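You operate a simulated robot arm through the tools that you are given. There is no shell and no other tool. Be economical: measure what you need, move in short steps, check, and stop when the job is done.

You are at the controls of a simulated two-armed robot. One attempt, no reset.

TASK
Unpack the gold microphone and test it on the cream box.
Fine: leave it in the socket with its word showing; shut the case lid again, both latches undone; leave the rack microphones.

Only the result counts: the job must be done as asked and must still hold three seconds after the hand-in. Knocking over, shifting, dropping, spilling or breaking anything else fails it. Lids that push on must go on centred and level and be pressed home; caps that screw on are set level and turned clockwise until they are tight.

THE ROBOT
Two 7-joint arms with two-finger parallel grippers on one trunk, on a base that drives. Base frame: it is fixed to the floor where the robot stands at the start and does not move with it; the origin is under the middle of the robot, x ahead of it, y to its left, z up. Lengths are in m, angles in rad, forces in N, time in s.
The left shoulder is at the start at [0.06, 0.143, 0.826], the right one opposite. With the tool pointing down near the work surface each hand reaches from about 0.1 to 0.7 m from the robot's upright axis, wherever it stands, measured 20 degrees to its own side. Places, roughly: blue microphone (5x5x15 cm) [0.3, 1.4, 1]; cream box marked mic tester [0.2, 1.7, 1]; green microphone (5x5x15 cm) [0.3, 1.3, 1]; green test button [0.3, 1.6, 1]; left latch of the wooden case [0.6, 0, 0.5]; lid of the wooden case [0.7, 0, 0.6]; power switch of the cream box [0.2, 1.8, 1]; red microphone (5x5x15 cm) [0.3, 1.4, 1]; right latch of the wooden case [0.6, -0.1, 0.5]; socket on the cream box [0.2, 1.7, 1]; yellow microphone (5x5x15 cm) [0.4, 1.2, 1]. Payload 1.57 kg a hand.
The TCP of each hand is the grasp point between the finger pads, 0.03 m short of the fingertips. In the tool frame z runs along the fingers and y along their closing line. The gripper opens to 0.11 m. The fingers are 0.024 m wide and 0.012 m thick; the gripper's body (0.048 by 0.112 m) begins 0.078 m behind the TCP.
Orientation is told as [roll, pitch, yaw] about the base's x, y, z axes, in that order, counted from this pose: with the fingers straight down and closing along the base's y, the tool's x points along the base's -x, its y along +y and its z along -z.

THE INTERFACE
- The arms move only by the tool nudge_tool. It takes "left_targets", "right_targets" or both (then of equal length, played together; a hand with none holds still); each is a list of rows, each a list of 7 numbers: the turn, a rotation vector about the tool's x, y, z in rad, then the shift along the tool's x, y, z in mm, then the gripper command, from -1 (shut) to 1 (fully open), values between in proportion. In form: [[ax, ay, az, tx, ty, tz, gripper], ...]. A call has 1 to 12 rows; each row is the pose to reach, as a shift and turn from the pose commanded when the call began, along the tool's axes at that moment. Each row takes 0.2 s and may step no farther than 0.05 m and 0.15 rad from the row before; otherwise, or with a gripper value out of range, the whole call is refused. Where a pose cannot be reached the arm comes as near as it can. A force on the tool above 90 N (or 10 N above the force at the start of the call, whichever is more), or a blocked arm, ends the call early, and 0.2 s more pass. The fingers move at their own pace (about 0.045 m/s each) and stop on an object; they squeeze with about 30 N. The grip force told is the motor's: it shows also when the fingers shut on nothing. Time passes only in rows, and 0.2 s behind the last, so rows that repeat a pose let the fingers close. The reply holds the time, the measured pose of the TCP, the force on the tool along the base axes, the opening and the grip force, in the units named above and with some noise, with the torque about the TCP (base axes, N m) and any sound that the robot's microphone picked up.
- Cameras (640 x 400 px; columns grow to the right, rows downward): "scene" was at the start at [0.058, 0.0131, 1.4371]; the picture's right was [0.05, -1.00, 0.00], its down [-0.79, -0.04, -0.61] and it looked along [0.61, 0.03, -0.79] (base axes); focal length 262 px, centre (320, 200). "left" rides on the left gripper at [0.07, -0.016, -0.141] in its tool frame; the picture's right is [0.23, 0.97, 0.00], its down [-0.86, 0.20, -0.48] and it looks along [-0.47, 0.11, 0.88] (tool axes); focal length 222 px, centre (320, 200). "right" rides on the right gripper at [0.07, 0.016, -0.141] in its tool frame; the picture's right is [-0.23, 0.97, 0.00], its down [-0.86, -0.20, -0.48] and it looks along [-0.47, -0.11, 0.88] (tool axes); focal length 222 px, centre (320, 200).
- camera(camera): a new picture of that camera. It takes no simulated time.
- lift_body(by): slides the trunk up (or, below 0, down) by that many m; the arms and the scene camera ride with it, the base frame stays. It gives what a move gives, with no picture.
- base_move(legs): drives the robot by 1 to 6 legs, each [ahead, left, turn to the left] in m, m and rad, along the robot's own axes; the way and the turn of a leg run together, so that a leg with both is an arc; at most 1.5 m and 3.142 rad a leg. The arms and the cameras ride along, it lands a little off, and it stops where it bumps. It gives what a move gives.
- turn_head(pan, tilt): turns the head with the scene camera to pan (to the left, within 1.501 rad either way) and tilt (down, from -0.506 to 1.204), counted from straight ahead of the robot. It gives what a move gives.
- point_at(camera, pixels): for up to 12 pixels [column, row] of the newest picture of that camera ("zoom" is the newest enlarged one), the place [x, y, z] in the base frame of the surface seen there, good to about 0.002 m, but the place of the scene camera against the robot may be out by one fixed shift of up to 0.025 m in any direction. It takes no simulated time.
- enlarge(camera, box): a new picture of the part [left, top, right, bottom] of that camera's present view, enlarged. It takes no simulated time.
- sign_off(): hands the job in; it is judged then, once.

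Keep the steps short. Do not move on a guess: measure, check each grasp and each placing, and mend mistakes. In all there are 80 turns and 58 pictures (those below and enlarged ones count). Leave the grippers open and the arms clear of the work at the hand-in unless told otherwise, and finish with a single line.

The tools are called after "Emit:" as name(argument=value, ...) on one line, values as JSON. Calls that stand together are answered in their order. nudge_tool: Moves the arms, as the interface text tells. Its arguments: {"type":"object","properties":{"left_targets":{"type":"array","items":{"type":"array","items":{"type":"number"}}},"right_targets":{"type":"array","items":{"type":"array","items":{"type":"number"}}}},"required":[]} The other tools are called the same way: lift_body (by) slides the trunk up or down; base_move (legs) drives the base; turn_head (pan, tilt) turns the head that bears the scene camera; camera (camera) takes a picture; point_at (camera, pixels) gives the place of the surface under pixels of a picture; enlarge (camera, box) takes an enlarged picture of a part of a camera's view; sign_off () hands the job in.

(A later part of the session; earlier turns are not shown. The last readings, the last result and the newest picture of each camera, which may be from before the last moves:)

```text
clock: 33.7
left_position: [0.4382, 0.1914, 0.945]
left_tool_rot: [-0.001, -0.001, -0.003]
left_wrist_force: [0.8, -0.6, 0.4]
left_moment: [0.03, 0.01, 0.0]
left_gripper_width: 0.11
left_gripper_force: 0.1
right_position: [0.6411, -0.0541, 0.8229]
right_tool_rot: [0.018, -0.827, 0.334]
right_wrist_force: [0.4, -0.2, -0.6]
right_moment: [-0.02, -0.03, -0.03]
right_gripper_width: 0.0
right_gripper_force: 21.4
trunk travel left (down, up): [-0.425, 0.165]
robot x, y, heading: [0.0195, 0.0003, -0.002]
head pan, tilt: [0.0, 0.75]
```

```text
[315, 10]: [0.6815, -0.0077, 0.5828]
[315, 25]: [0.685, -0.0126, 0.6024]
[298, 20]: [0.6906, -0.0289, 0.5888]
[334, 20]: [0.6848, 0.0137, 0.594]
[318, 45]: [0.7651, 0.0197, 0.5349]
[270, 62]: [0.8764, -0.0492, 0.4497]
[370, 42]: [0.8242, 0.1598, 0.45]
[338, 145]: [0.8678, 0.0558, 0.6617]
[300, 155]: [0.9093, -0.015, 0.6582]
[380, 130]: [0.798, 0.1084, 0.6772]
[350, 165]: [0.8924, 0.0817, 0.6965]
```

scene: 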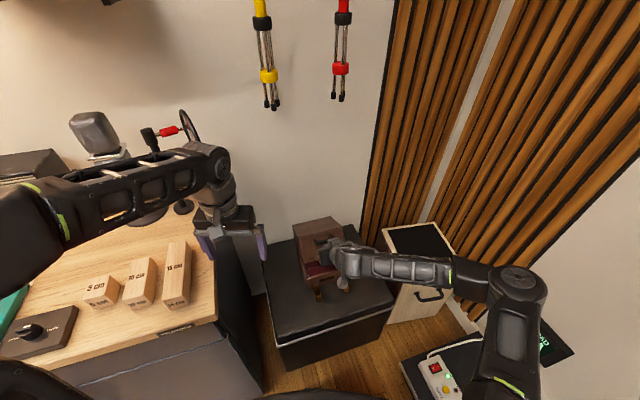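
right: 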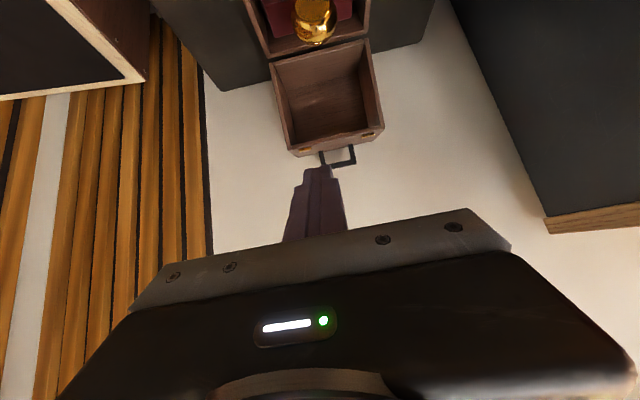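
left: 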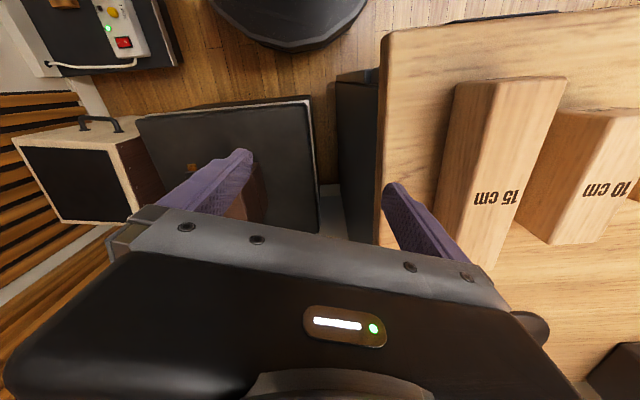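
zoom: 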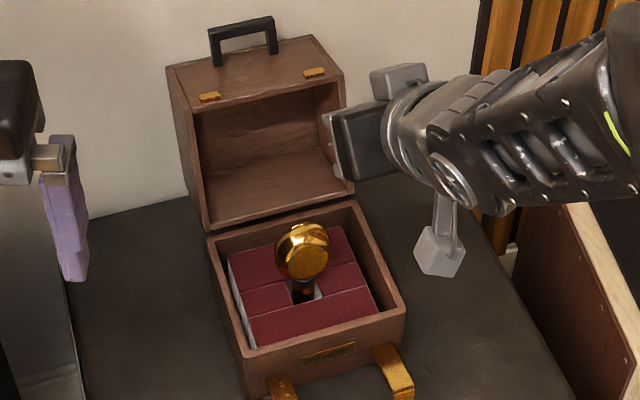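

Mic head is about at (0.69,-0.005), top z ≈0.615, foam top 0.513. I'll take the mic with the left hand (keeping the right for the lid). The right hand withdraws, and the left hand goes over the case for a look, slightly pitched.

Emit:
nudge_tool(right_targets=[[0, 0, 0, 20, -30, -22, -1], [0, 0, 0, 40, -60, -44, -1], [0, 0, 0, 60, -90, -66, -1], [0, 0, 0, 80, -120, -88, -1], [0, 0, 0, 100, -150, -110, -1], [0, 0, 0, 100, -150, -110, -1], [0, 0, 0, 100, -150, -110, -1], [0, 0, 0, 100, -150, -110, -1], [0, 0, 0, 100, -150, -110, -1]], left_targets=[[0, 0, 0, 0, 0, 0, 1], [0, 0, 0, 0, 0, 0, 1], [0, 0, 0, 0, 0, 0, 1], [0, -0.05, 0, -35, -28, 15, 1], [0, -0.1, 0, -70, -56, 30, 1], [0, -0.15, 0, -105, -84, 45, 1], [0, -0.2, 0, -140, -112, 60, 1], [0, -0.25, 0, -170, -140, 75, 1], [0, -0.3, 0, -190, -170, 90, 1]])

Emit:
camera(camera="left")

```text
clock: 35.7
left_position: [0.6285, 0.021, 0.8524]
left_tool_rot: [-0.001, -0.299, 0.0]
left_wrist_force: [-0.4, -0.5, -0.1]
left_moment: [-0.01, 0.02, 0.02]
left_gripper_width: 0.1098
left_gripper_force: 0.0
right_position: [0.5542, -0.2467, 0.8215]
right_tool_rot: [0.018, -0.825, 0.331]
right_wrist_force: [-0.6, 0.4, -0.6]
right_moment: [0.02, 0.01, -0.03]
right_gripper_width: 0.0001
right_gripper_force: 21.5
trunk travel left (down, up): [-0.425, 0.165]
robot x, y, heading: [0.019, -0.0036, -0.002]
head pan, tilt: [0.0, 0.75]
```

```text
27 pictures are left
```

left: 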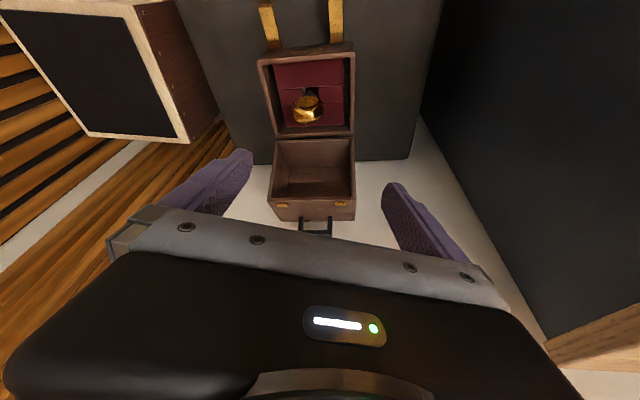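

Head at (306,110). I measure it with the left hand's own camera.

Emit:
point_at(camera="left", pixels=[[306, 112], [294, 110], [320, 108], [307, 98], [306, 122], [318, 72], [260, 60], [352, 50], [277, 136], [352, 130], [340, 95]])

Emit:
enlarge(camera="left", box=[250, 30, 370, 145])

```text
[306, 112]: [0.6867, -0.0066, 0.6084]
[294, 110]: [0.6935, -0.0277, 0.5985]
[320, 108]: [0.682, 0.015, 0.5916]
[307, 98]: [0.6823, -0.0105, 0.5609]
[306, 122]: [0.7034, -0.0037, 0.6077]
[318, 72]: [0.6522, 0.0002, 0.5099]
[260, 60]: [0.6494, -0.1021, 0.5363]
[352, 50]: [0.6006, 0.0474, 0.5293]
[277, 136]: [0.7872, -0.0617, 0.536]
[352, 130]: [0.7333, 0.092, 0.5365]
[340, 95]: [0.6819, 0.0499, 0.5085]
```

```text
3.48 times, centred on (310, 88) of left
```

zoom: 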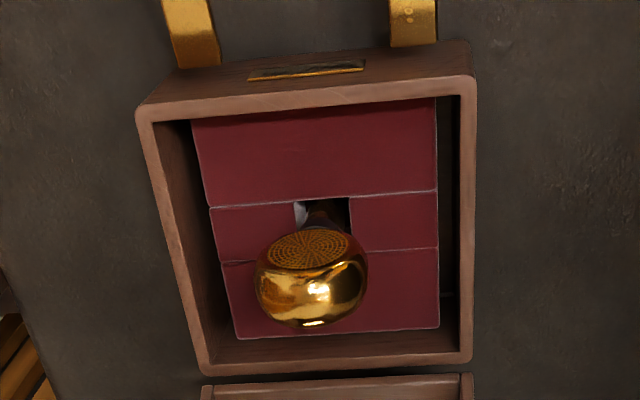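

Head centre is about (0.694,-0.007,0.59), case centre agrees. I descend to 8 cm short of the grasp, aligned, and check.

Emit:
nudge_tool(left_targets=[[0, 0, 0, 4, -7, 48, 1], [0, 0, 0, 8, -14, 96, 1], [0, 0, 0, 12, -21, 144, 1], [0, 0, 0, 15.6, -28, 192, 0.6], [0, 0, 0, 15.6, -28, 192, 0.6]])

Emit:
camera(camera="left")

```text
clock: 36.9
left_position: [0.6706, -0.0053, 0.6646]
left_tool_rot: [-0.001, -0.299, -0.001]
left_wrist_force: [0.0, 1.1, -0.7]
left_moment: [-0.02, -0.03, 0.0]
left_gripper_width: 0.0881
left_gripper_force: 0.1
right_position: [0.5531, -0.2463, 0.822]
right_tool_rot: [0.019, -0.826, 0.33]
right_wrist_force: [0.2, -0.3, 0.8]
right_moment: [0.0, 0.04, -0.02]
right_gripper_width: 0.0
right_gripper_force: 21.5
trunk travel left (down, up): [-0.425, 0.165]
robot x, y, heading: [0.0171, -0.0014, -0.005]
head pan, tilt: [0.0, 0.75]
```

```text
25 pictures are left
```

left: 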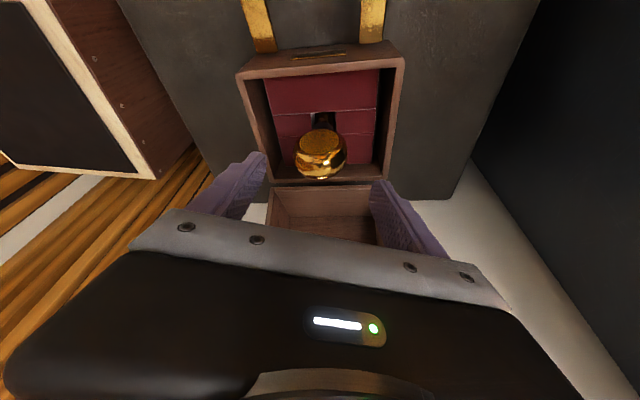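

Head (320,152) is centred between the fingers. I go down 80 mm and close.

Emit:
nudge_tool(left_targets=[[0, 0, 0, 0, -1, 27, 0.6], [0, 0, 0, 0, -1, 54, 0.6], [0, 0, 0, 0, -1, 80, 0.6], [0, 0, 0, 0, -1, 80, -1], [0, 0, 0, 0, -1, 80, -1], [0, 0, 0, 0, -1, 80, -1], [0, 0, 0, 0, -1, 80, -1], [0, 0, 0, 0, -1, 80, -1]])

Emit:
camera(camera="left")

```text
clock: 38.7
left_position: [0.6931, -0.0079, 0.5889]
left_tool_rot: [-0.001, -0.3, -0.002]
left_wrist_force: [0.9, 1.3, 0.8]
left_moment: [0.11, -0.02, 0.02]
left_gripper_width: 0.0651
left_gripper_force: 29.8
right_position: [0.5528, -0.2463, 0.8231]
right_tool_rot: [0.018, -0.826, 0.33]
right_wrist_force: [0.4, 0.4, -0.6]
right_moment: [-0.03, 0.0, -0.02]
right_gripper_width: 0.0002
right_gripper_force: 21.2
trunk travel left (down, up): [-0.425, 0.165]
robot x, y, heading: [0.0213, -0.0008, 0.001]
head pan, tilt: [0.0, 0.75]
```

```text
24 pictures are left
```

left: 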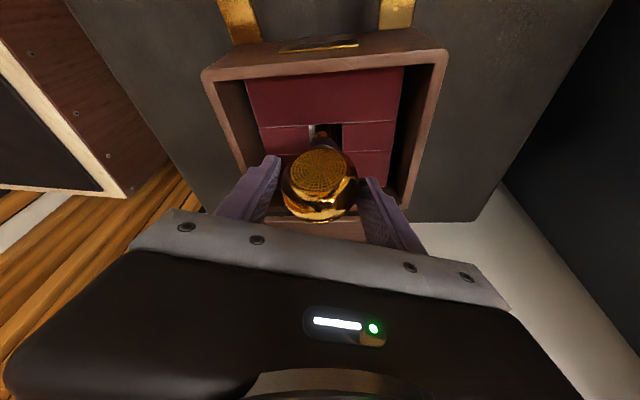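

Gripped (30 N). I lift straight up slowly.

Emit:
nudge_tool(left_targets=[[0, 0, 0, -3, 0, -9.5, -1], [0, 0, 0, -6, 0, -19, -1], [0, 0, 0, -12, 0, -38, -1], [0, 0, 0, -21, 0, -67, -1], [0, 0, 0, -30, 0, -96, -1], [0, 0, 0, -42, 0, -134, -1]])

Emit:
camera(camera="scene")

```text
clock: 40.1
left_position: [0.6925, -0.0078, 0.7283]
left_tool_rot: [0.003, -0.299, -0.004]
left_wrist_force: [-0.9, 0.1, -3.2]
left_moment: [-0.03, 0.02, -0.01]
left_gripper_width: 0.0651
left_gripper_force: 30.2
right_position: [0.5533, -0.2461, 0.822]
right_tool_rot: [0.017, -0.826, 0.331]
right_wrist_force: [0.7, -0.3, 0.6]
right_moment: [-0.01, -0.05, 0.0]
right_gripper_width: 0.0
right_gripper_force: 21.0
trunk travel left (down, up): [-0.425, 0.165]
robot x, y, heading: [0.019, -0.0007, -0.004]
head pan, tilt: [0.0, 0.75]
```

```text
23 pictures are left
```

scene: 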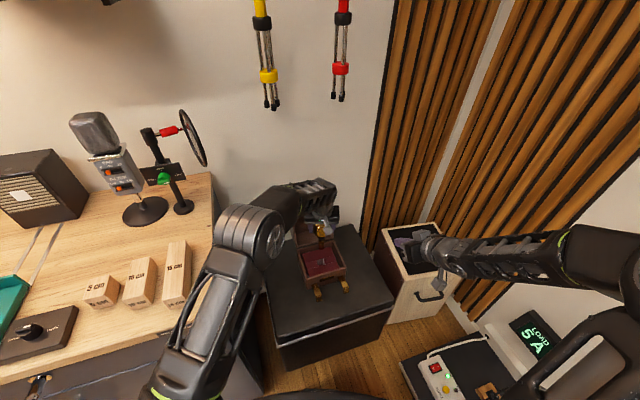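

The mic is out. I carry it up and back to the left side.

Emit:
nudge_tool(left_targets=[[0, 0, 0, 5, 0, -45, -1], [0, 0, 0, 15, 0, -90, -1], [0, 0, 0, 30, 0, -135, -1], [0, 0, 0, 45, 0, -180, -1], [0, 0, 0, 60, 0, -225, -1], [0, 0, 0, 75, 10, -270, -1], [0, 0, 0, 90, 40, -305, -1], [0, 0, 0, 110, 75, -335, -1], [0, 0, 0, 130, 115, -355, -1], [0, 0, 0, 145, 155, -370, -1], [0, 0, 0, 163, 195, -385, -1]])

Emit:
camera(camera="left")

Emit:
enlarge(camera="scene", box=[150, 100, 470, 300])

```text
refused: row 8 steps farther than a row can; nothing moved
```

```text
22 pictures are left
```

left: 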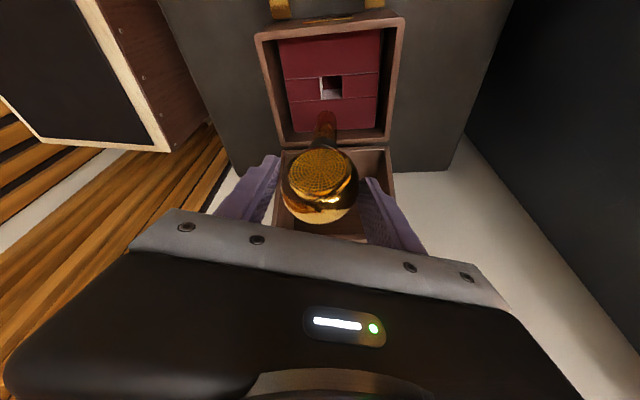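

```text
2.00 times, centred on (310, 200) of scene
```

zoom: 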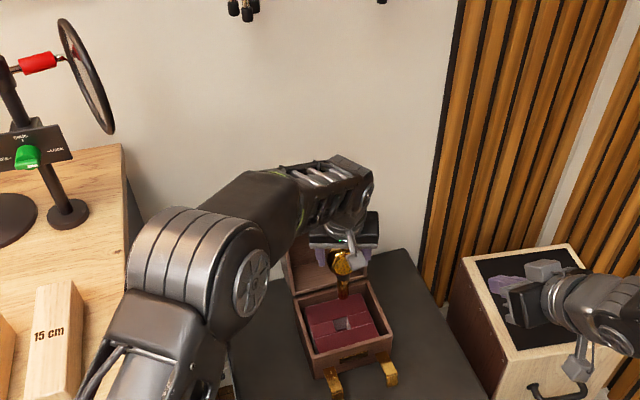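

One row was too long; I re-send with shorter steps.

Emit:
nudge_tool(left_targets=[[0, 0, 0, 8, 0, -42, -1], [0, 0, 0, 20, 0, -86, -1], [0, 0, 0, 32, 0, -130, -1], [0, 0, 0, 46, 0, -174, -1], [0, 0, 0, 60, 0, -218, -1], [0, 0, 0, 75, 10, -260, -1], [0, 0, 0, 90, 35, -295, -1], [0, 0, 0, 105, 65, -325, -1], [0, 0, 0, 125, 100, -345, -1], [0, 0, 0, 142, 135, -365, -1], [0, 0, 0, 158, 170, -380, -1]])

```text
clock: 42.5
left_position: [0.43, 0.1654, 1.046]
left_tool_rot: [0.0, -0.3, -0.002]
left_wrist_force: [0.1, -0.4, -2.1]
left_moment: [-0.02, 0.04, -0.02]
left_gripper_width: 0.0653
left_gripper_force: 30.5
right_position: [0.5529, -0.2464, 0.8229]
right_tool_rot: [0.016, -0.826, 0.334]
right_wrist_force: [-0.1, 0.2, 0.5]
right_moment: [-0.03, 0.01, 0.01]
right_gripper_width: 0.0
right_gripper_force: 21.1
trunk travel left (down, up): [-0.425, 0.165]
robot x, y, heading: [0.021, -0.004, -0.0]
head pan, tilt: [0.0, 0.75]
```

Mic is held safe on the left. Now the lid: it rests at ~110°, bar around (0.89,0.05,0.69). I send the right fingertip up and over to hover just beyond the bar.

Emit:
nudge_tool(right_targets=[[0, 0, 0, -22, 23, 28, -1], [0, 0, 0, -44, 46, 55, -1], [0, 0, 0, -65, 69, 83, -1], [0, 0, 0, -87, 92, 110, -1], [0, 0, 0, -109, 115, 138, -1], [0, 0, 0, -131, 138, 166, -1], [0, 0, 0, -152, 160, 193, -1], [0, 0, 0, -174, 183, 221, -1], [0, 0, 0, -194, 183, 260, -1], [0, 0, 0, -214, 183, 300, -1], [0, 0, 0, -230, 183, 340, -1], [0, 0, 0, -244, 183, 378, -1]])

Emit:
enlarge(camera="scene", box=[250, 160, 410, 270])

```text
clock: 45.1
left_position: [0.4311, 0.1653, 1.0452]
left_tool_rot: [0.001, -0.299, -0.002]
left_wrist_force: [0.4, -0.5, -3.1]
left_moment: [0.06, 0.02, 0.0]
left_gripper_width: 0.0653
left_gripper_force: 29.7
right_position: [0.8595, 0.0632, 0.76]
right_tool_rot: [0.017, -0.825, 0.334]
right_wrist_force: [0.2, 0.1, 0.4]
right_moment: [-0.02, -0.01, -0.03]
right_gripper_width: 0.0
right_gripper_force: 21.8
right hand out of reach, approached as far as the arm can: row 11, 12
trunk travel left (down, up): [-0.425, 0.165]
robot x, y, heading: [0.0163, 0.0018, -0.003]
head pan, tilt: [0.0, 0.75]
```

```text
3.64 times, centred on (330, 215) of scene
```

zoom: 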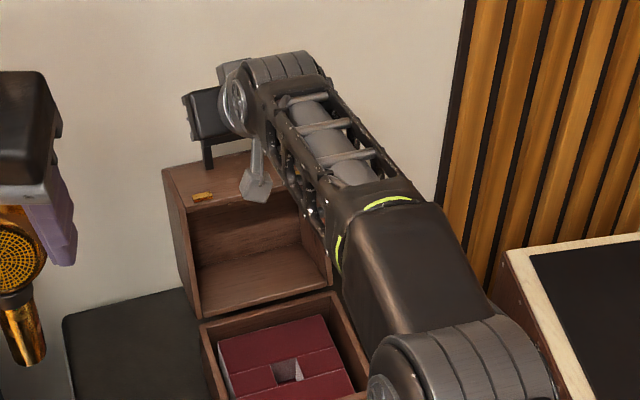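

Reach ended ~5 cm short. The stool is >10 cm ahead of the base, so I drive 0.05 m ahead and verify.

Emit:
base_move(legs=[[0.052, 0, 0]])

Emit:
camera(camera="right")

```text
clock: 46.0
left_position: [0.4711, 0.1629, 1.0448]
left_tool_rot: [0.001, -0.299, -0.002]
left_wrist_force: [0.0, 0.2, -2.6]
left_moment: [-0.02, 0.03, 0.0]
left_gripper_width: 0.0651
left_gripper_force: 30.3
right_position: [0.8952, 0.0627, 0.7605]
right_tool_rot: [0.018, -0.809, 0.336]
right_wrist_force: [-4.8, -2.1, 1.5]
right_moment: [0.01, 0.01, -0.02]
right_gripper_width: 0.0001
right_gripper_force: 20.9
trunk travel left (down, up): [-0.425, 0.165]
robot x, y, heading: [0.0624, -0.0042, -0.008]
head pan, tilt: [0.0, 0.75]
stopped in leg 1: the force on the tool passed its limit at 401 N (the readings are from after the stop); the commanded pose is now the measured one
```

```text
19 pictures are left
```

right: 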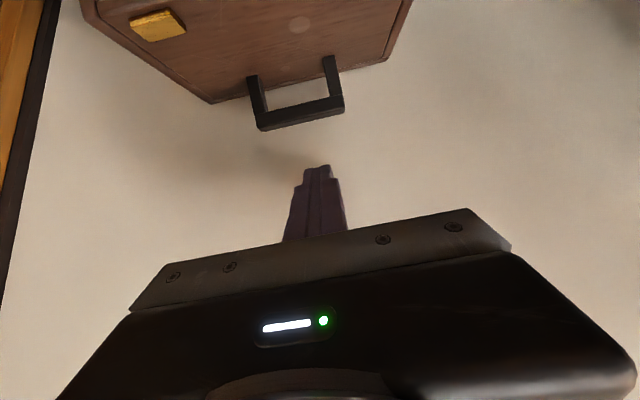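

The fingertips touched the wall (base stopped at 0.062). The bar is now behind the tip at (300,115). I measure bar and tip.

Emit:
point_at(camera="right", pixels=[[262, 125], [340, 107], [300, 113], [250, 85], [330, 62], [320, 168], [320, 140], [212, 98], [388, 60]])

```text
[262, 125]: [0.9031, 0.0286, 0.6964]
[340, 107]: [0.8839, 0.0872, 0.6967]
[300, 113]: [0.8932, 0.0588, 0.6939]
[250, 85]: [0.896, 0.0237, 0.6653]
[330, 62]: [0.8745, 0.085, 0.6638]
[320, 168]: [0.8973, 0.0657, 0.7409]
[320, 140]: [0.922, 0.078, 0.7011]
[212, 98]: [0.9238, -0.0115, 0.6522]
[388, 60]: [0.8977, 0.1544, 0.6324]
```

The lid leans against the wall, so there's no room to hook behind the bar. Instead I straddle the handle's two ends with open fingers and squeeze it sideways, which lets it pivot. First back from the wall, un-yaw 0.15 rad, open to ~8 cm, then lower.

Emit:
nudge_tool(right_targets=[[0, 0, 0, 15.5, -3.8, -16.3, -1], [0.054, 0, 0.052, 15.5, -3.8, -16.3, 0.5], [0.108, 0, 0.103, 15.5, -3.8, -16.3, 0.5], [0.108, 0, 0.103, 15.5, -3.8, -16.3, 0.5], [0.108, 0, 0.103, 15.5, -3.8, -16.3, 0.5], [0.108, 0, 0.103, 15.5, -3.8, -16.3, 0.5], [0.108, 0, 0.103, 25, -3.8, -6, 0.5], [0.108, 0, 0.103, 35, -3.8, 3, 0.5]])

Emit:
camera(camera="right")

```text
clock: 47.8
left_position: [0.4704, 0.1637, 1.0452]
left_tool_rot: [0.001, -0.297, -0.002]
left_wrist_force: [0.5, 0.2, -3.7]
left_moment: [0.03, 0.04, 0.0]
left_gripper_width: 0.0653
left_gripper_force: 29.9
right_position: [0.8758, 0.0533, 0.7329]
right_tool_rot: [0.017, -0.807, 0.186]
right_wrist_force: [0.0, 0.0, 0.4]
right_moment: [0.0, 0.0, -0.03]
right_gripper_width: 0.0826
right_gripper_force: 0.1
trunk travel left (down, up): [-0.425, 0.165]
robot x, y, heading: [0.0584, -0.0012, -0.008]
head pan, tilt: [0.0, 0.75]
```

```text
18 pictures are left
```

right: 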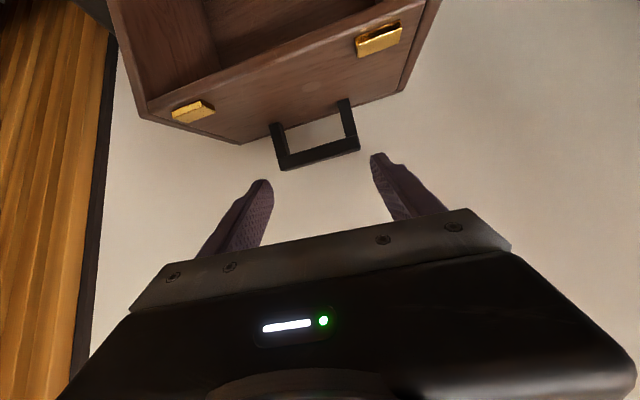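

Handle (278–358) is centred between the fingers (265/375). I lower 31 mm and squeeze.

Emit:
nudge_tool(right_targets=[[0, 0, 0, 11, -1, 11, 0.5], [0, 0, 0, 22.6, -1, 21.7, 0.5], [0, 0, 0, 22.6, -1, 21.7, 0.2], [0, 0, 0, 22.6, -1, 21.7, -0.2], [0, 0, 0, 22.6, -1, 21.7, -1], [0, 0, 0, 22.6, -1, 21.7, -1]])

Emit:
camera(camera="right")

```text
clock: 49.2
left_position: [0.4698, 0.1636, 1.0447]
left_tool_rot: [0.002, -0.298, -0.001]
left_wrist_force: [0.0, 0.6, -2.3]
left_moment: [-0.01, -0.01, 0.01]
left_gripper_width: 0.065
left_gripper_force: 30.2
right_position: [0.8751, 0.0545, 0.7012]
right_tool_rot: [0.018, -0.807, 0.186]
right_wrist_force: [-3.9, 12.3, -2.8]
right_moment: [0.37, -0.07, 0.8]
right_gripper_width: 0.0731
right_gripper_force: 40.1
trunk travel left (down, up): [-0.425, 0.165]
robot x, y, heading: [0.0591, -0.0012, -0.002]
head pan, tilt: [0.0, 0.75]
```

```text
17 pictures are left
```

right: 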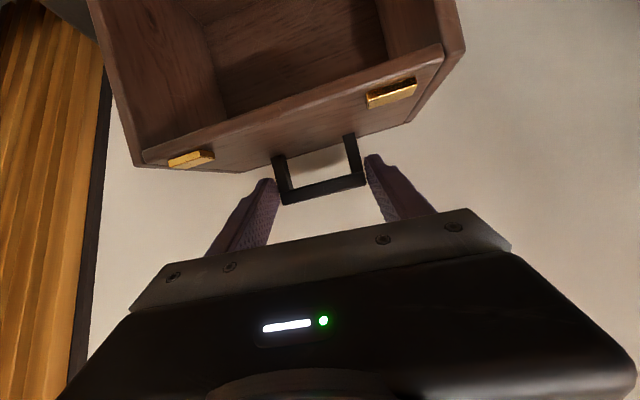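

Grip on the handle holds (0.073 m). I pull the lid along its arc toward closed, down to about 30° open.

Emit:
nudge_tool(right_targets=[[0, 0, 0, 2.7, -4, -34.5, -1], [0, 0, 0, 11.4, -8.4, -68, -1], [0, 0, 0, 25.7, -13.3, -99.3, -1], [0, 0, 0, 45.3, -18.3, -127.7, -1], [0, 0, 0, 69.6, -23.4, -152.2, -1], [0, 0, 0, 97.8, -28.4, -172, -1], [0, 0, 0, 129.1, -33.2, -186.6, -1], [0, 0, 0, 162.5, -37.6, -195.5, -1]])

Emit:
enlarge(camera="scene", box=[250, 180, 410, 300])

```text
clock: 51.0
left_position: [0.468, 0.1662, 1.0459]
left_tool_rot: [-0.003, -0.301, -0.003]
left_wrist_force: [0.9, 3.3, -0.1]
left_moment: [0.59, -0.27, 0.22]
left_gripper_width: 0.0604
left_gripper_force: 30.0
right_position: [0.6331, -0.0239, 0.7224]
right_tool_rot: [0.02, -0.812, 0.199]
right_wrist_force: [-15.0, 37.3, 16.1]
right_moment: [1.5, -1.38, 1.73]
right_gripper_width: 0.0724
right_gripper_force: 45.1
trunk travel left (down, up): [-0.425, 0.165]
robot x, y, heading: [0.0543, 0.002, -0.002]
head pan, tilt: [0.0, 0.75]
```

```text
3.33 times, centred on (330, 240) of scene
```

zoom: 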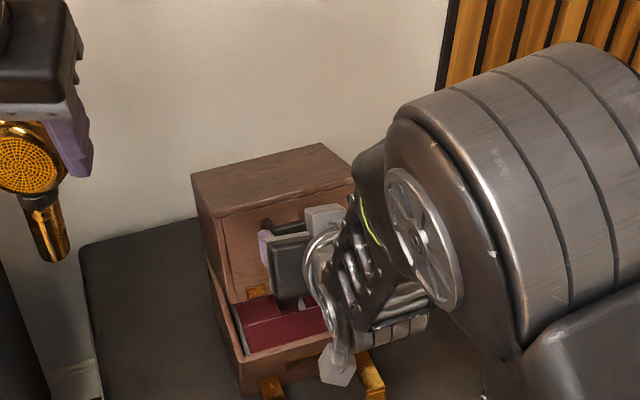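

Lid is at ~30°. The left hand shows a changed width and moment; something of the right arm seems to brush it. I move the left hand away to the left/up at once and look.

Emit:
nudge_tool(left_targets=[[0, 0, 0, 0, 40, -10, -1], [0, 0, 0, 0, 80, -30, -1], [0, 0, 0, 0, 100, -50, -1]])

Emit:
camera(camera="left")

```text
clock: 51.8
left_position: [0.4536, 0.2658, 1.0929]
left_tool_rot: [-0.002, -0.3, -0.002]
left_wrist_force: [0.2, -0.4, -2.1]
left_moment: [-0.01, 0.03, 0.0]
left_gripper_width: 0.0602
left_gripper_force: 29.8
right_position: [0.6319, -0.0246, 0.7213]
right_tool_rot: [0.02, -0.811, 0.2]
right_wrist_force: [-20.2, 36.0, 20.9]
right_moment: [1.02, -1.32, 1.47]
right_gripper_width: 0.0722
right_gripper_force: 45.6
trunk travel left (down, up): [-0.425, 0.165]
robot x, y, heading: [0.0602, 0.0006, -0.006]
head pan, tilt: [0.0, 0.75]
```

```text
15 pictures are left
```

left: 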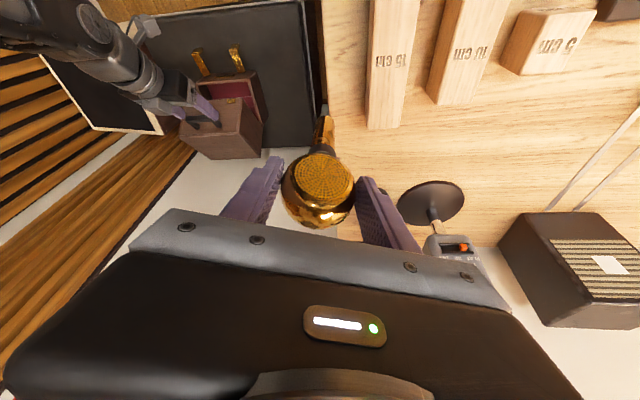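

The mic is still firmly held. I continue lowering the lid, easing the sideways load.

Emit:
nudge_tool(right_targets=[[0, 0, 0, 17, 2, -1.5, -1], [0, 0, 0, 34.5, 2, -2.9, -1], [0, 0, 0, 52, 1, -1.4, -1], [0, 0, 0, 69.1, 1, 0.1, -1], [0, 0, 0, 81, 0, 3, -1], [0, 0, 0, 92.7, 0, 5.8, -1], [0, 0, 0, 105.9, 0, 10.4, -1]])

Emit:
enlarge(camera="left", box=[130, 20, 330, 170])

```text
clock: 53.4
left_position: [0.4515, 0.2634, 1.0952]
left_tool_rot: [0.001, -0.3, -0.001]
left_wrist_force: [-0.7, -0.5, -3.9]
left_moment: [-0.01, 0.02, 0.0]
left_gripper_width: 0.0601
left_gripper_force: 30.2
right_position: [0.5642, -0.046, 0.6334]
right_tool_rot: [0.015, -0.8, 0.192]
right_wrist_force: [-44.4, 10.3, 18.6]
right_moment: [1.1, -0.32, 2.1]
right_gripper_width: 0.072
right_gripper_force: 45.5
trunk travel left (down, up): [-0.425, 0.165]
robot x, y, heading: [0.0588, -0.0029, -0.006]
head pan, tilt: [0.0, 0.75]
```

```text
2.67 times, centred on (230, 95) of left
```

zoom: 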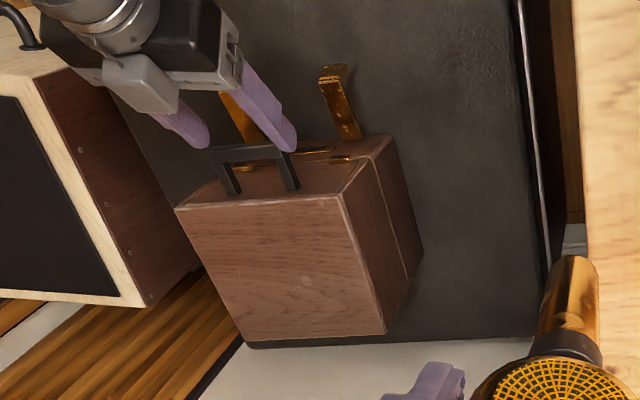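

The lid looks shut. I ease the pull, open the fingers, back out along the finger direction, and check.

Emit:
nudge_tool(right_targets=[[0, 0, 0, -2, 0, 3, 0], [0, 0, 0, -2, 0, 3, 0.5], [0, 0, 0, -2, 0, 3, 0.6], [0, 0, 0, -2, 0, 3, 0.6], [0, 0, 0, -20, 0, -20, 0.6], [0, 0, 0, -35, 0, -50, 0.6], [0, 0, 0, -50, -20, -85, 0.6]])

Emit:
enlarge(camera="left", box=[130, 20, 330, 170])

```text
clock: 55.0
left_position: [0.4556, 0.2635, 1.0925]
left_tool_rot: [0.001, -0.298, -0.003]
left_wrist_force: [-0.5, 0.9, -2.6]
left_moment: [-0.04, 0.04, 0.0]
left_gripper_width: 0.0604
left_gripper_force: 29.7
right_position: [0.5478, -0.0727, 0.7305]
right_tool_rot: [0.016, -0.809, 0.187]
right_wrist_force: [-0.8, 0.6, -0.1]
right_moment: [-0.01, 0.01, 0.02]
right_gripper_width: 0.0878
right_gripper_force: 0.1
trunk travel left (down, up): [-0.425, 0.165]
robot x, y, heading: [0.0601, -0.0007, -0.003]
head pan, tilt: [0.0, 0.75]
```

```text
2.67 times, centred on (230, 95) of left
```

zoom: 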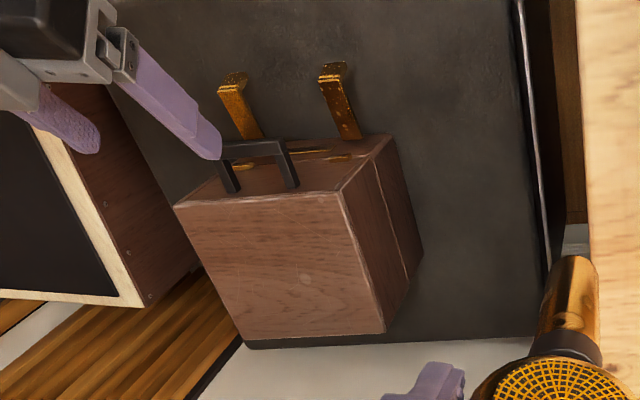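

I check that the lid top is level and the case unmoved.

Emit:
point_at(camera="zoom", pixels=[[185, 212], [335, 203], [380, 325], [250, 330], [378, 145], [400, 200], [415, 265]])

```text
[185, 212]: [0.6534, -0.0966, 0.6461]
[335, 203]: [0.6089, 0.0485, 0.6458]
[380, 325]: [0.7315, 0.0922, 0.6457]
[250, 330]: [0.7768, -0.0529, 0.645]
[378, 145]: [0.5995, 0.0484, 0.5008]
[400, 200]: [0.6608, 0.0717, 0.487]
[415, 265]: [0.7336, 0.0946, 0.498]
```

Lid is level at z 0.6457 and the case in its place. Now I raise and tuck the right hand for driving.

Emit:
nudge_tool(right_targets=[[0, 0.05, 0, -13, -10, -41, 0], [0, 0.1, 0, -26, -25, -82, -1], [0, 0.15, 0, -39, -45, -123, -1], [0, 0.2, 0, -52, -65, -163, -1], [0, 0.25, 0, -65, -87, -202, -1], [0, 0.3, 0, -78, -109, -241, -1], [0, 0.38, 0, -90, -130, -280, -1], [0, 0.45, 0, -100, -150, -315, -1]])

Emit:
base_move(legs=[[-0.4, 0, 0], [0, 0.9, 0]])

Emit:
turn_head(pan=0.7, tilt=0.65)

Emit:
camera(camera="scene")

```text
clock: 56.8
left_position: [0.4559, 0.2637, 1.094]
left_tool_rot: [0.001, -0.298, -0.002]
left_wrist_force: [-0.8, -0.3, -3.0]
left_moment: [-0.01, 0.05, -0.04]
left_gripper_width: 0.0601
left_gripper_force: 29.7
right_position: [0.4211, -0.255, 1.0201]
right_tool_rot: [0.014, -0.355, 0.195]
right_wrist_force: [1.2, 0.7, 0.8]
right_moment: [0.0, 0.01, 0.01]
right_gripper_width: 0.0002
right_gripper_force: 22.0
right hand out of reach, approached as far as the arm can: row 2, 3, 4
trunk travel left (down, up): [-0.425, 0.165]
robot x, y, heading: [0.0588, -0.0022, -0.006]
head pan, tilt: [0.0, 0.75]
```

```text
clock: 63.6
left_position: [0.0583, 1.1581, 1.0935]
left_tool_rot: [0.0, -0.299, 0.0]
left_wrist_force: [0.0, 0.0, -2.2]
left_moment: [0.01, 0.04, 0.05]
left_gripper_width: 0.0598
left_gripper_force: 30.1
right_position: [0.027, 0.6409, 1.0188]
right_tool_rot: [0.012, -0.356, 0.197]
right_wrist_force: [-0.2, -0.3, -0.3]
right_moment: [0.03, 0.0, 0.01]
right_gripper_width: 0.0001
right_gripper_force: 21.3
trunk travel left (down, up): [-0.425, 0.165]
robot x, y, heading: [-0.3395, 0.8928, -0.0]
head pan, tilt: [0.0, 0.75]
```

```text
clock: 64.7
left_position: [0.0585, 1.1588, 1.0921]
left_tool_rot: [0.002, -0.299, 0.002]
left_wrist_force: [-0.1, -0.3, -2.1]
left_moment: [-0.03, 0.02, 0.0]
left_gripper_width: 0.0597
left_gripper_force: 30.2
right_position: [0.0258, 0.6395, 1.0185]
right_tool_rot: [0.011, -0.357, 0.195]
right_wrist_force: [0.0, -0.8, -0.6]
right_moment: [0.02, 0.03, 0.0]
right_gripper_width: 0.0002
right_gripper_force: 21.0
trunk travel left (down, up): [-0.425, 0.165]
robot x, y, heading: [-0.3355, 0.8898, 0.0]
head pan, tilt: [0.7, 0.649]
```

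```text
12 pictures are left
```

scene: 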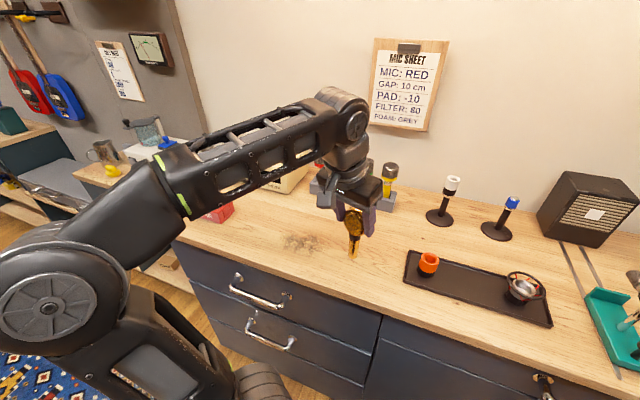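

The box is hidden behind the arm. I measure the bench edge before driving closer.

Emit:
point_at(camera="scene", pixels=[[200, 250], [300, 288], [380, 318], [560, 384], [295, 180], [222, 212], [300, 240], [355, 222], [355, 255]])

```text
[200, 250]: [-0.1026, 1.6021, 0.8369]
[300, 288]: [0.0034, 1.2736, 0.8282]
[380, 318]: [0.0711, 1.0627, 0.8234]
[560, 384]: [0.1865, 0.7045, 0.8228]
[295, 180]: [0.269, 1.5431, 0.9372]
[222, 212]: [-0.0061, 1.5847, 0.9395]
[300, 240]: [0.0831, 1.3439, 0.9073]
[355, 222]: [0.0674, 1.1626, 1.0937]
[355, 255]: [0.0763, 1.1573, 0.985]
```

I raise the trunk 0.1 m for clearance, drive to about (-0.39,1.36) and turn to face the bench squarely.

Emit:
lift_body(by=0.1)

Emit:
base_move(legs=[[-0.056, 0.467, 0], [0, 0, 0.32]])

Emit:
turn_head(pan=0.1, tilt=0.8)

Emit:
camera(camera="scene")

```text
clock: 66.0
left_position: [0.0584, 1.1582, 1.194]
left_tool_rot: [0.002, -0.297, 0.002]
left_wrist_force: [0.4, -0.5, -2.5]
left_moment: [0.01, 0.06, -0.02]
left_gripper_width: 0.0596
left_gripper_force: 30.1
right_position: [0.0263, 0.6394, 1.1176]
right_tool_rot: [0.011, -0.356, 0.197]
right_wrist_force: [0.2, 0.3, -0.2]
right_moment: [-0.02, 0.01, -0.01]
right_gripper_width: 0.0002
right_gripper_force: 21.4
trunk travel left (down, up): [-0.525, 0.065]
robot x, y, heading: [-0.3376, 0.8929, -0.001]
head pan, tilt: [0.7, 0.649]
```

```text
clock: 69.8
left_position: [-0.1001, 1.7366, 1.1927]
left_tool_rot: [0.0, -0.296, 0.318]
left_wrist_force: [-0.3, 0.0, -2.9]
left_moment: [-0.01, 0.01, 0.0]
left_gripper_width: 0.0596
left_gripper_force: 30.0
right_position: [0.032, 1.235, 1.1185]
right_tool_rot: [0.012, -0.355, 0.514]
right_wrist_force: [0.6, -1.0, -0.4]
right_moment: [0.04, -0.01, -0.03]
right_gripper_width: 0.0001
right_gripper_force: 21.3
trunk travel left (down, up): [-0.525, 0.065]
robot x, y, heading: [-0.3949, 1.3581, 0.32]
head pan, tilt: [0.7, 0.649]
```

```text
clock: 70.8
left_position: [-0.1001, 1.7356, 1.1927]
left_tool_rot: [0.001, -0.298, 0.319]
left_wrist_force: [0.4, 0.3, -3.4]
left_moment: [-0.03, 0.04, -0.01]
left_gripper_width: 0.0595
left_gripper_force: 29.7
right_position: [0.0316, 1.2352, 1.1188]
right_tool_rot: [0.012, -0.356, 0.514]
right_wrist_force: [0.0, -0.5, -0.3]
right_moment: [-0.01, 0.0, 0.05]
right_gripper_width: 0.0
right_gripper_force: 21.4
trunk travel left (down, up): [-0.525, 0.065]
robot x, y, heading: [-0.3919, 1.3589, 0.316]
head pan, tilt: [0.099, 0.799]
```

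```text
11 pictures are left
```

scene: 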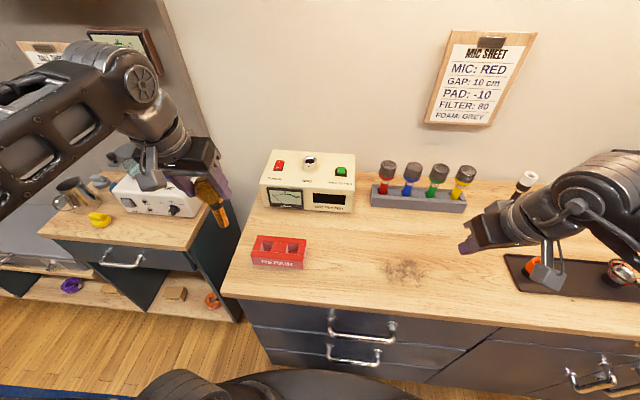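

Now the box is plain: red switch (279,167), socket (311,162), green button (341,171), display (328,199). I enlarge it and measure.

Emit:
enlarge(camera="scene", box=[250, 140, 370, 220])

Emit:
point_at(camera="zoom", pixels=[[155, 130], [320, 118], [300, 118], [340, 118], [320, 105], [485, 155], [250, 200], [400, 210], [110, 230], [530, 250], [160, 60], [545, 100]])

```text
5.00 times, centred on (310, 180) of scene
```

zoom: 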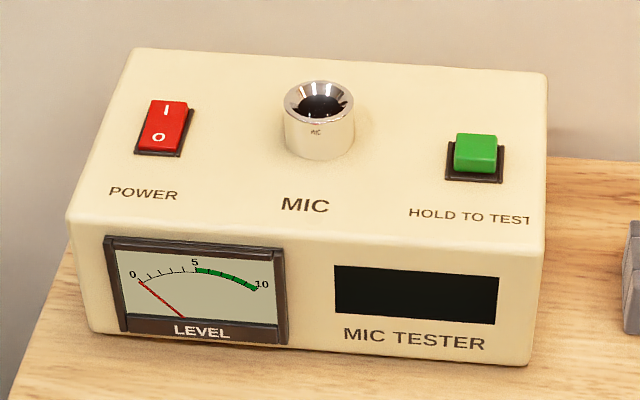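

```text
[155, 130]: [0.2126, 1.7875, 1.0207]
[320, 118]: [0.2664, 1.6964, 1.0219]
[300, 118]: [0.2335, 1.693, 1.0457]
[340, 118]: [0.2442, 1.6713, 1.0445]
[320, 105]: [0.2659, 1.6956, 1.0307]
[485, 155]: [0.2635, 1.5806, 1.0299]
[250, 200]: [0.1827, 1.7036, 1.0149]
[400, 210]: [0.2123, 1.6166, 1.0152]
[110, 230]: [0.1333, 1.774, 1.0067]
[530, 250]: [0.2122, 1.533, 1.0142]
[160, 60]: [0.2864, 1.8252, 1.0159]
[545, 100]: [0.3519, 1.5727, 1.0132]
```

Socket rim is at about (0.243,1.678,1.046) after camera correction. I bring the mic to hover ~5 cm above the socket.

Emit:
nudge_tool(left_targets=[[0, 0, 0, -9, 0, -29, -1], [0, 0, 0, -51, -23, -16, -1], [0, 0, 0, -93, -46, -3, -1], [0, 0, 0, -135, -70, 10, -1], [0, 0, 0, -177, -93, 23, -1], [0, 0, 0, -219, -116, 36, -1], [0, 0, 0, -261, -139, 49, -1], [0, 0, 0, -303, -162, 62, -1], [0, 0, 0, -303, -162, 62, -1]])

Emit:
enlarge(camera="scene", box=[250, 90, 370, 200])

```text
clock: 72.8
left_position: [0.17, 1.6601, 1.1732]
left_tool_rot: [0.001, -0.303, 0.321]
left_wrist_force: [-0.4, -0.7, -1.6]
left_moment: [0.0, 0.02, 0.0]
left_gripper_width: 0.0598
left_gripper_force: 29.9
left hand out of reach, approached as far as the arm can: row 5, 6, 7, 8, 9
right_position: [0.0304, 1.2352, 1.1185]
right_tool_rot: [0.013, -0.356, 0.516]
right_wrist_force: [-0.3, -1.1, 0.0]
right_moment: [0.01, -0.03, 0.02]
right_gripper_width: 0.0001
right_gripper_force: 21.1
trunk travel left (down, up): [-0.525, 0.065]
robot x, y, heading: [-0.3938, 1.3612, 0.319]
head pan, tilt: [0.099, 0.799]
```

```text
3.64 times, centred on (310, 145) of scene
```

zoom: 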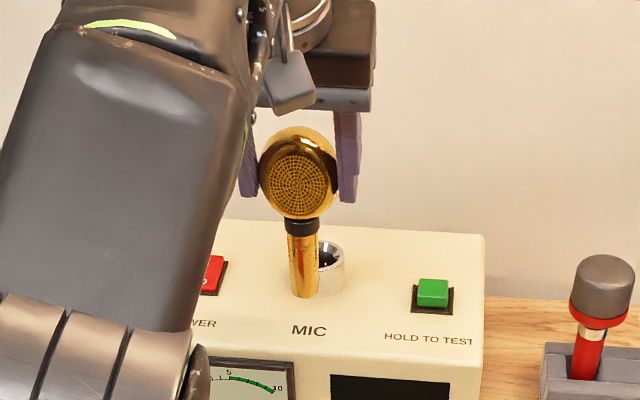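

Reach is ~8 cm short. I check how close the robot's base is to the bench (dark disc at (290,385)), and measure mic and socket points.

Emit:
point_at(camera="scene", pixels=[[290, 385], [290, 377], [340, 378], [350, 365], [290, 310]])

Emit:
point_at(camera="zoom", pixels=[[302, 225], [304, 240], [303, 265], [304, 290], [290, 265], [316, 265], [298, 185], [333, 290], [340, 262], [330, 245], [332, 262]])

```text
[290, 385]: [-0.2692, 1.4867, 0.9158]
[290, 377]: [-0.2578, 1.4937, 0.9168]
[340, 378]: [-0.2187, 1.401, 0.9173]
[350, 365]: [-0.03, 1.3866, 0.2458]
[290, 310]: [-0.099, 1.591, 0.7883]
```

```text
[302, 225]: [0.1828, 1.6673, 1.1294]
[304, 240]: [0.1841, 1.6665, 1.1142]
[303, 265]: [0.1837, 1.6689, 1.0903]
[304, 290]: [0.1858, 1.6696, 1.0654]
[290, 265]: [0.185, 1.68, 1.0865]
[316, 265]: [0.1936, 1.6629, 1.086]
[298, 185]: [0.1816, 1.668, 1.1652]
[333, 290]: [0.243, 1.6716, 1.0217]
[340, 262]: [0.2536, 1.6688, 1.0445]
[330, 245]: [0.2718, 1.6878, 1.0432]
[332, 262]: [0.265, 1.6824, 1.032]
```

The base radius is ~0.28 m and the bench face 0.35 m away, so I can go 0.04 m closer; raising the trunk also gives reach.

Emit:
lift_body(by=0.06)

Emit:
base_move(legs=[[0.04, 0, 0]])

```text
clock: 73.8
left_position: [0.1711, 1.6607, 1.2341]
left_tool_rot: [0.002, -0.302, 0.319]
left_wrist_force: [-0.6, 0.6, -2.6]
left_moment: [-0.01, 0.01, 0.0]
left_gripper_width: 0.0601
left_gripper_force: 30.2
right_position: [0.0327, 1.2343, 1.178]
right_tool_rot: [0.014, -0.355, 0.515]
right_wrist_force: [-0.1, 0.0, -0.6]
right_moment: [0.03, -0.01, -0.01]
right_gripper_width: 0.0
right_gripper_force: 21.5
trunk travel left (down, up): [-0.585, 0.005]
robot x, y, heading: [-0.392, 1.3631, 0.319]
head pan, tilt: [0.099, 0.799]
```

```text
clock: 74.7
left_position: [0.2107, 1.6737, 1.2318]
left_tool_rot: [0.002, -0.3, 0.32]
left_wrist_force: [1.4, 0.4, -3.8]
left_moment: [0.01, 0.0, -0.01]
left_gripper_width: 0.0598
left_gripper_force: 30.2
right_position: [0.0731, 1.2469, 1.177]
right_tool_rot: [0.014, -0.354, 0.513]
right_wrist_force: [0.2, 0.0, -0.1]
right_moment: [-0.03, 0.04, -0.02]
right_gripper_width: 0.0
right_gripper_force: 21.8
trunk travel left (down, up): [-0.585, 0.005]
robot x, y, heading: [-0.3538, 1.3704, 0.317]
head pan, tilt: [0.099, 0.799]
```

From the scene measurements (same camera for mic and socket, so its shift cancels) the hand needs +18 mm ahead, −4 mm sideways. I align, lower 45 mm to just above the rim, and check.

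Emit:
nudge_tool(left_targets=[[0, 0, 0, -17, -3.7, 5.3, -1], [0, 0, 0, -10, -3.7, 28, -1], [0, 0, 0, -3.8, -3.7, 48.3, -1], [0, 0, 0, -3.8, -3.7, 48.3, -1]])

Emit:
enlarge(camera="scene", box=[260, 120, 360, 220])

```text
clock: 75.7
left_position: [0.2269, 1.6762, 1.1881]
left_tool_rot: [0.001, -0.303, 0.319]
left_wrist_force: [0.5, -0.2, -2.9]
left_moment: [0.01, 0.03, -0.02]
left_gripper_width: 0.0602
left_gripper_force: 30.2
left hand out of reach, approached as far as the arm can: row 1
right_position: [0.0694, 1.248, 1.1782]
right_tool_rot: [0.012, -0.356, 0.516]
right_wrist_force: [0.4, 0.2, -0.8]
right_moment: [-0.02, 0.01, -0.02]
right_gripper_width: 0.0
right_gripper_force: 21.4
trunk travel left (down, up): [-0.585, 0.005]
robot x, y, heading: [-0.3535, 1.3702, 0.319]
head pan, tilt: [0.099, 0.799]
```

```text
4.00 times, centred on (310, 170) of scene
```

zoom: 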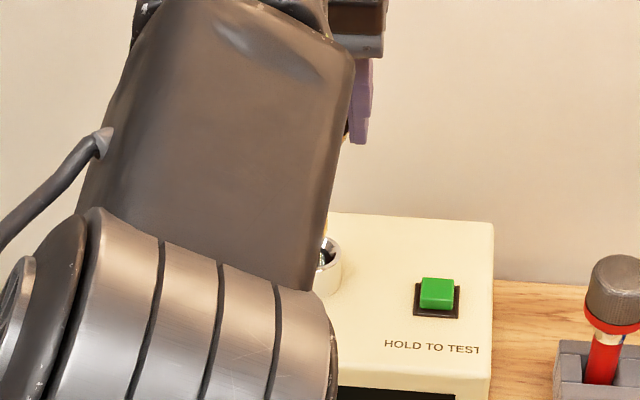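

The forearm hides it; I use the left hand camera.

Emit:
enlarge(camera="left", box=[240, 60, 400, 220])

```text
2.50 times, centred on (320, 140) of left
```

zoom: 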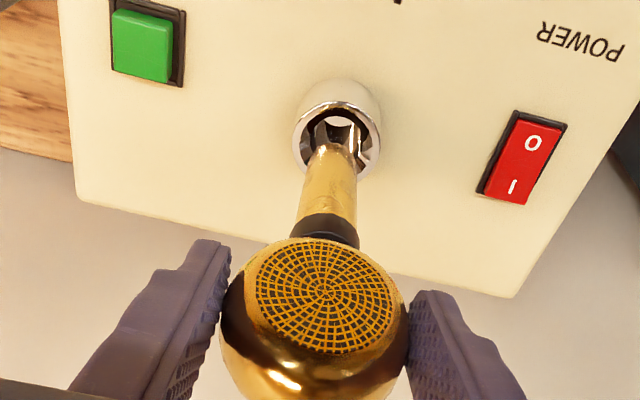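

The stem end (335,152) lies over the socket (rim 294–380). I measure both in this view.

Emit:
point_at(camera="zoom", pixels=[[297, 140], [378, 145], [338, 106], [300, 165], [372, 170], [335, 152], [332, 175], [328, 210], [310, 190], [355, 195], [140, 45], [515, 180]])

```text
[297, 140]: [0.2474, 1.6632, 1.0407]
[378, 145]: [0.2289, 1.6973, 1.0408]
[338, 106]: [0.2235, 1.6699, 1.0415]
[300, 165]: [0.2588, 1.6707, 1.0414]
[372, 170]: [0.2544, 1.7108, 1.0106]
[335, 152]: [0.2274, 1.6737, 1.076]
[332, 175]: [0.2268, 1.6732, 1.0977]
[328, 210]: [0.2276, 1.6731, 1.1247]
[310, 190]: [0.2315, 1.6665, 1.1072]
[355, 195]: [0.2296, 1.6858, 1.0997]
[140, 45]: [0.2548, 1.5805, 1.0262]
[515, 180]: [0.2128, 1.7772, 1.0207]
```

Offset is only +4 mm ahead, +2 mm sideways. I correct and lower 45 mm into the socket, watching the force.

Emit:
nudge_tool(left_targets=[[0, 0, 0, -3.8, 2, 1.2, -1], [0, 0, 0, 0, 2, 13.6, -1], [0, 0, 0, 2.1, 2, 20.3, -1], [0, 0, 0, 5, 2, 29.9, -1], [0, 0, 0, 7.9, 2, 39.4, -1], [0, 0, 0, 9.4, 2, 44.2, -1]])

```text
clock: 77.1
left_position: [0.2312, 1.6783, 1.1441]
left_tool_rot: [0.002, -0.303, 0.319]
left_wrist_force: [-1.0, 0.0, -1.7]
left_moment: [-0.05, 0.11, 0.02]
left_gripper_width: 0.0596
left_gripper_force: 29.9
right_position: [0.0702, 1.2466, 1.1789]
right_tool_rot: [0.012, -0.357, 0.515]
right_wrist_force: [-0.3, -0.4, -0.5]
right_moment: [0.0, -0.04, 0.03]
right_gripper_width: 0.0001
right_gripper_force: 21.3
trunk travel left (down, up): [-0.585, 0.005]
robot x, y, heading: [-0.3539, 1.3729, 0.319]
head pan, tilt: [0.099, 0.799]
```

It is entering without resistance. Further down in small steps until it seats.

Emit:
nudge_tool(left_targets=[[0, 0, 0, 1.5, 0, 4.8, -1], [0, 0, 0, 2.9, 0, 9.6, -1], [0, 0, 0, 4.4, 0, 14.3, -1]])

Emit:
enlarge(camera="left", box=[240, 60, 400, 220])

```text
clock: 77.9
left_position: [0.2287, 1.6775, 1.1341]
left_tool_rot: [0.004, -0.313, 0.32]
left_wrist_force: [-2.4, 0.9, 24.0]
left_moment: [0.09, 0.23, 0.03]
left_gripper_width: 0.0599
left_gripper_force: 30.5
right_position: [0.0676, 1.2458, 1.1798]
right_tool_rot: [0.012, -0.359, 0.517]
right_wrist_force: [0.2, -0.5, -0.5]
right_moment: [-0.02, -0.02, -0.04]
right_gripper_width: 0.0003
right_gripper_force: 21.1
trunk travel left (down, up): [-0.585, 0.005]
robot x, y, heading: [-0.3564, 1.3722, 0.321]
head pan, tilt: [0.099, 0.799]
```

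```text
2.50 times, centred on (320, 140) of left
```

zoom: 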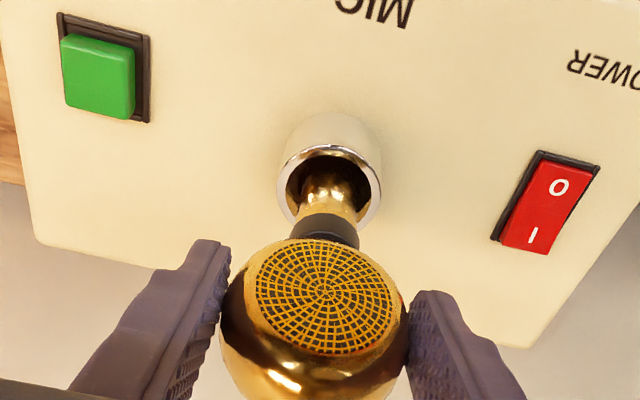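

It met resistance (24 N) with the stem in the socket. I press a bit more to be sure it is seated.

Emit:
nudge_tool(left_targets=[[0, 0, 0, 1.5, 0, 4.8, -1], [0, 0, 0, 2.9, 0, 9, -1], [0, 0, 0, 2.9, 0, 9, -1]])

```text
clock: 78.7
left_position: [0.2293, 1.6774, 1.1214]
left_tool_rot: [0.002, -0.307, 0.318]
left_wrist_force: [2.3, 2.6, 26.3]
left_moment: [0.17, -0.29, -0.02]
left_gripper_width: 0.0599
left_gripper_force: 29.9
right_position: [0.0688, 1.2478, 1.1795]
right_tool_rot: [0.014, -0.358, 0.514]
right_wrist_force: [0.2, -0.3, -1.0]
right_moment: [0.0, -0.04, 0.01]
right_gripper_width: 0.0
right_gripper_force: 21.2
trunk travel left (down, up): [-0.585, 0.005]
robot x, y, heading: [-0.3551, 1.3704, 0.316]
head pan, tilt: [0.099, 0.799]
```

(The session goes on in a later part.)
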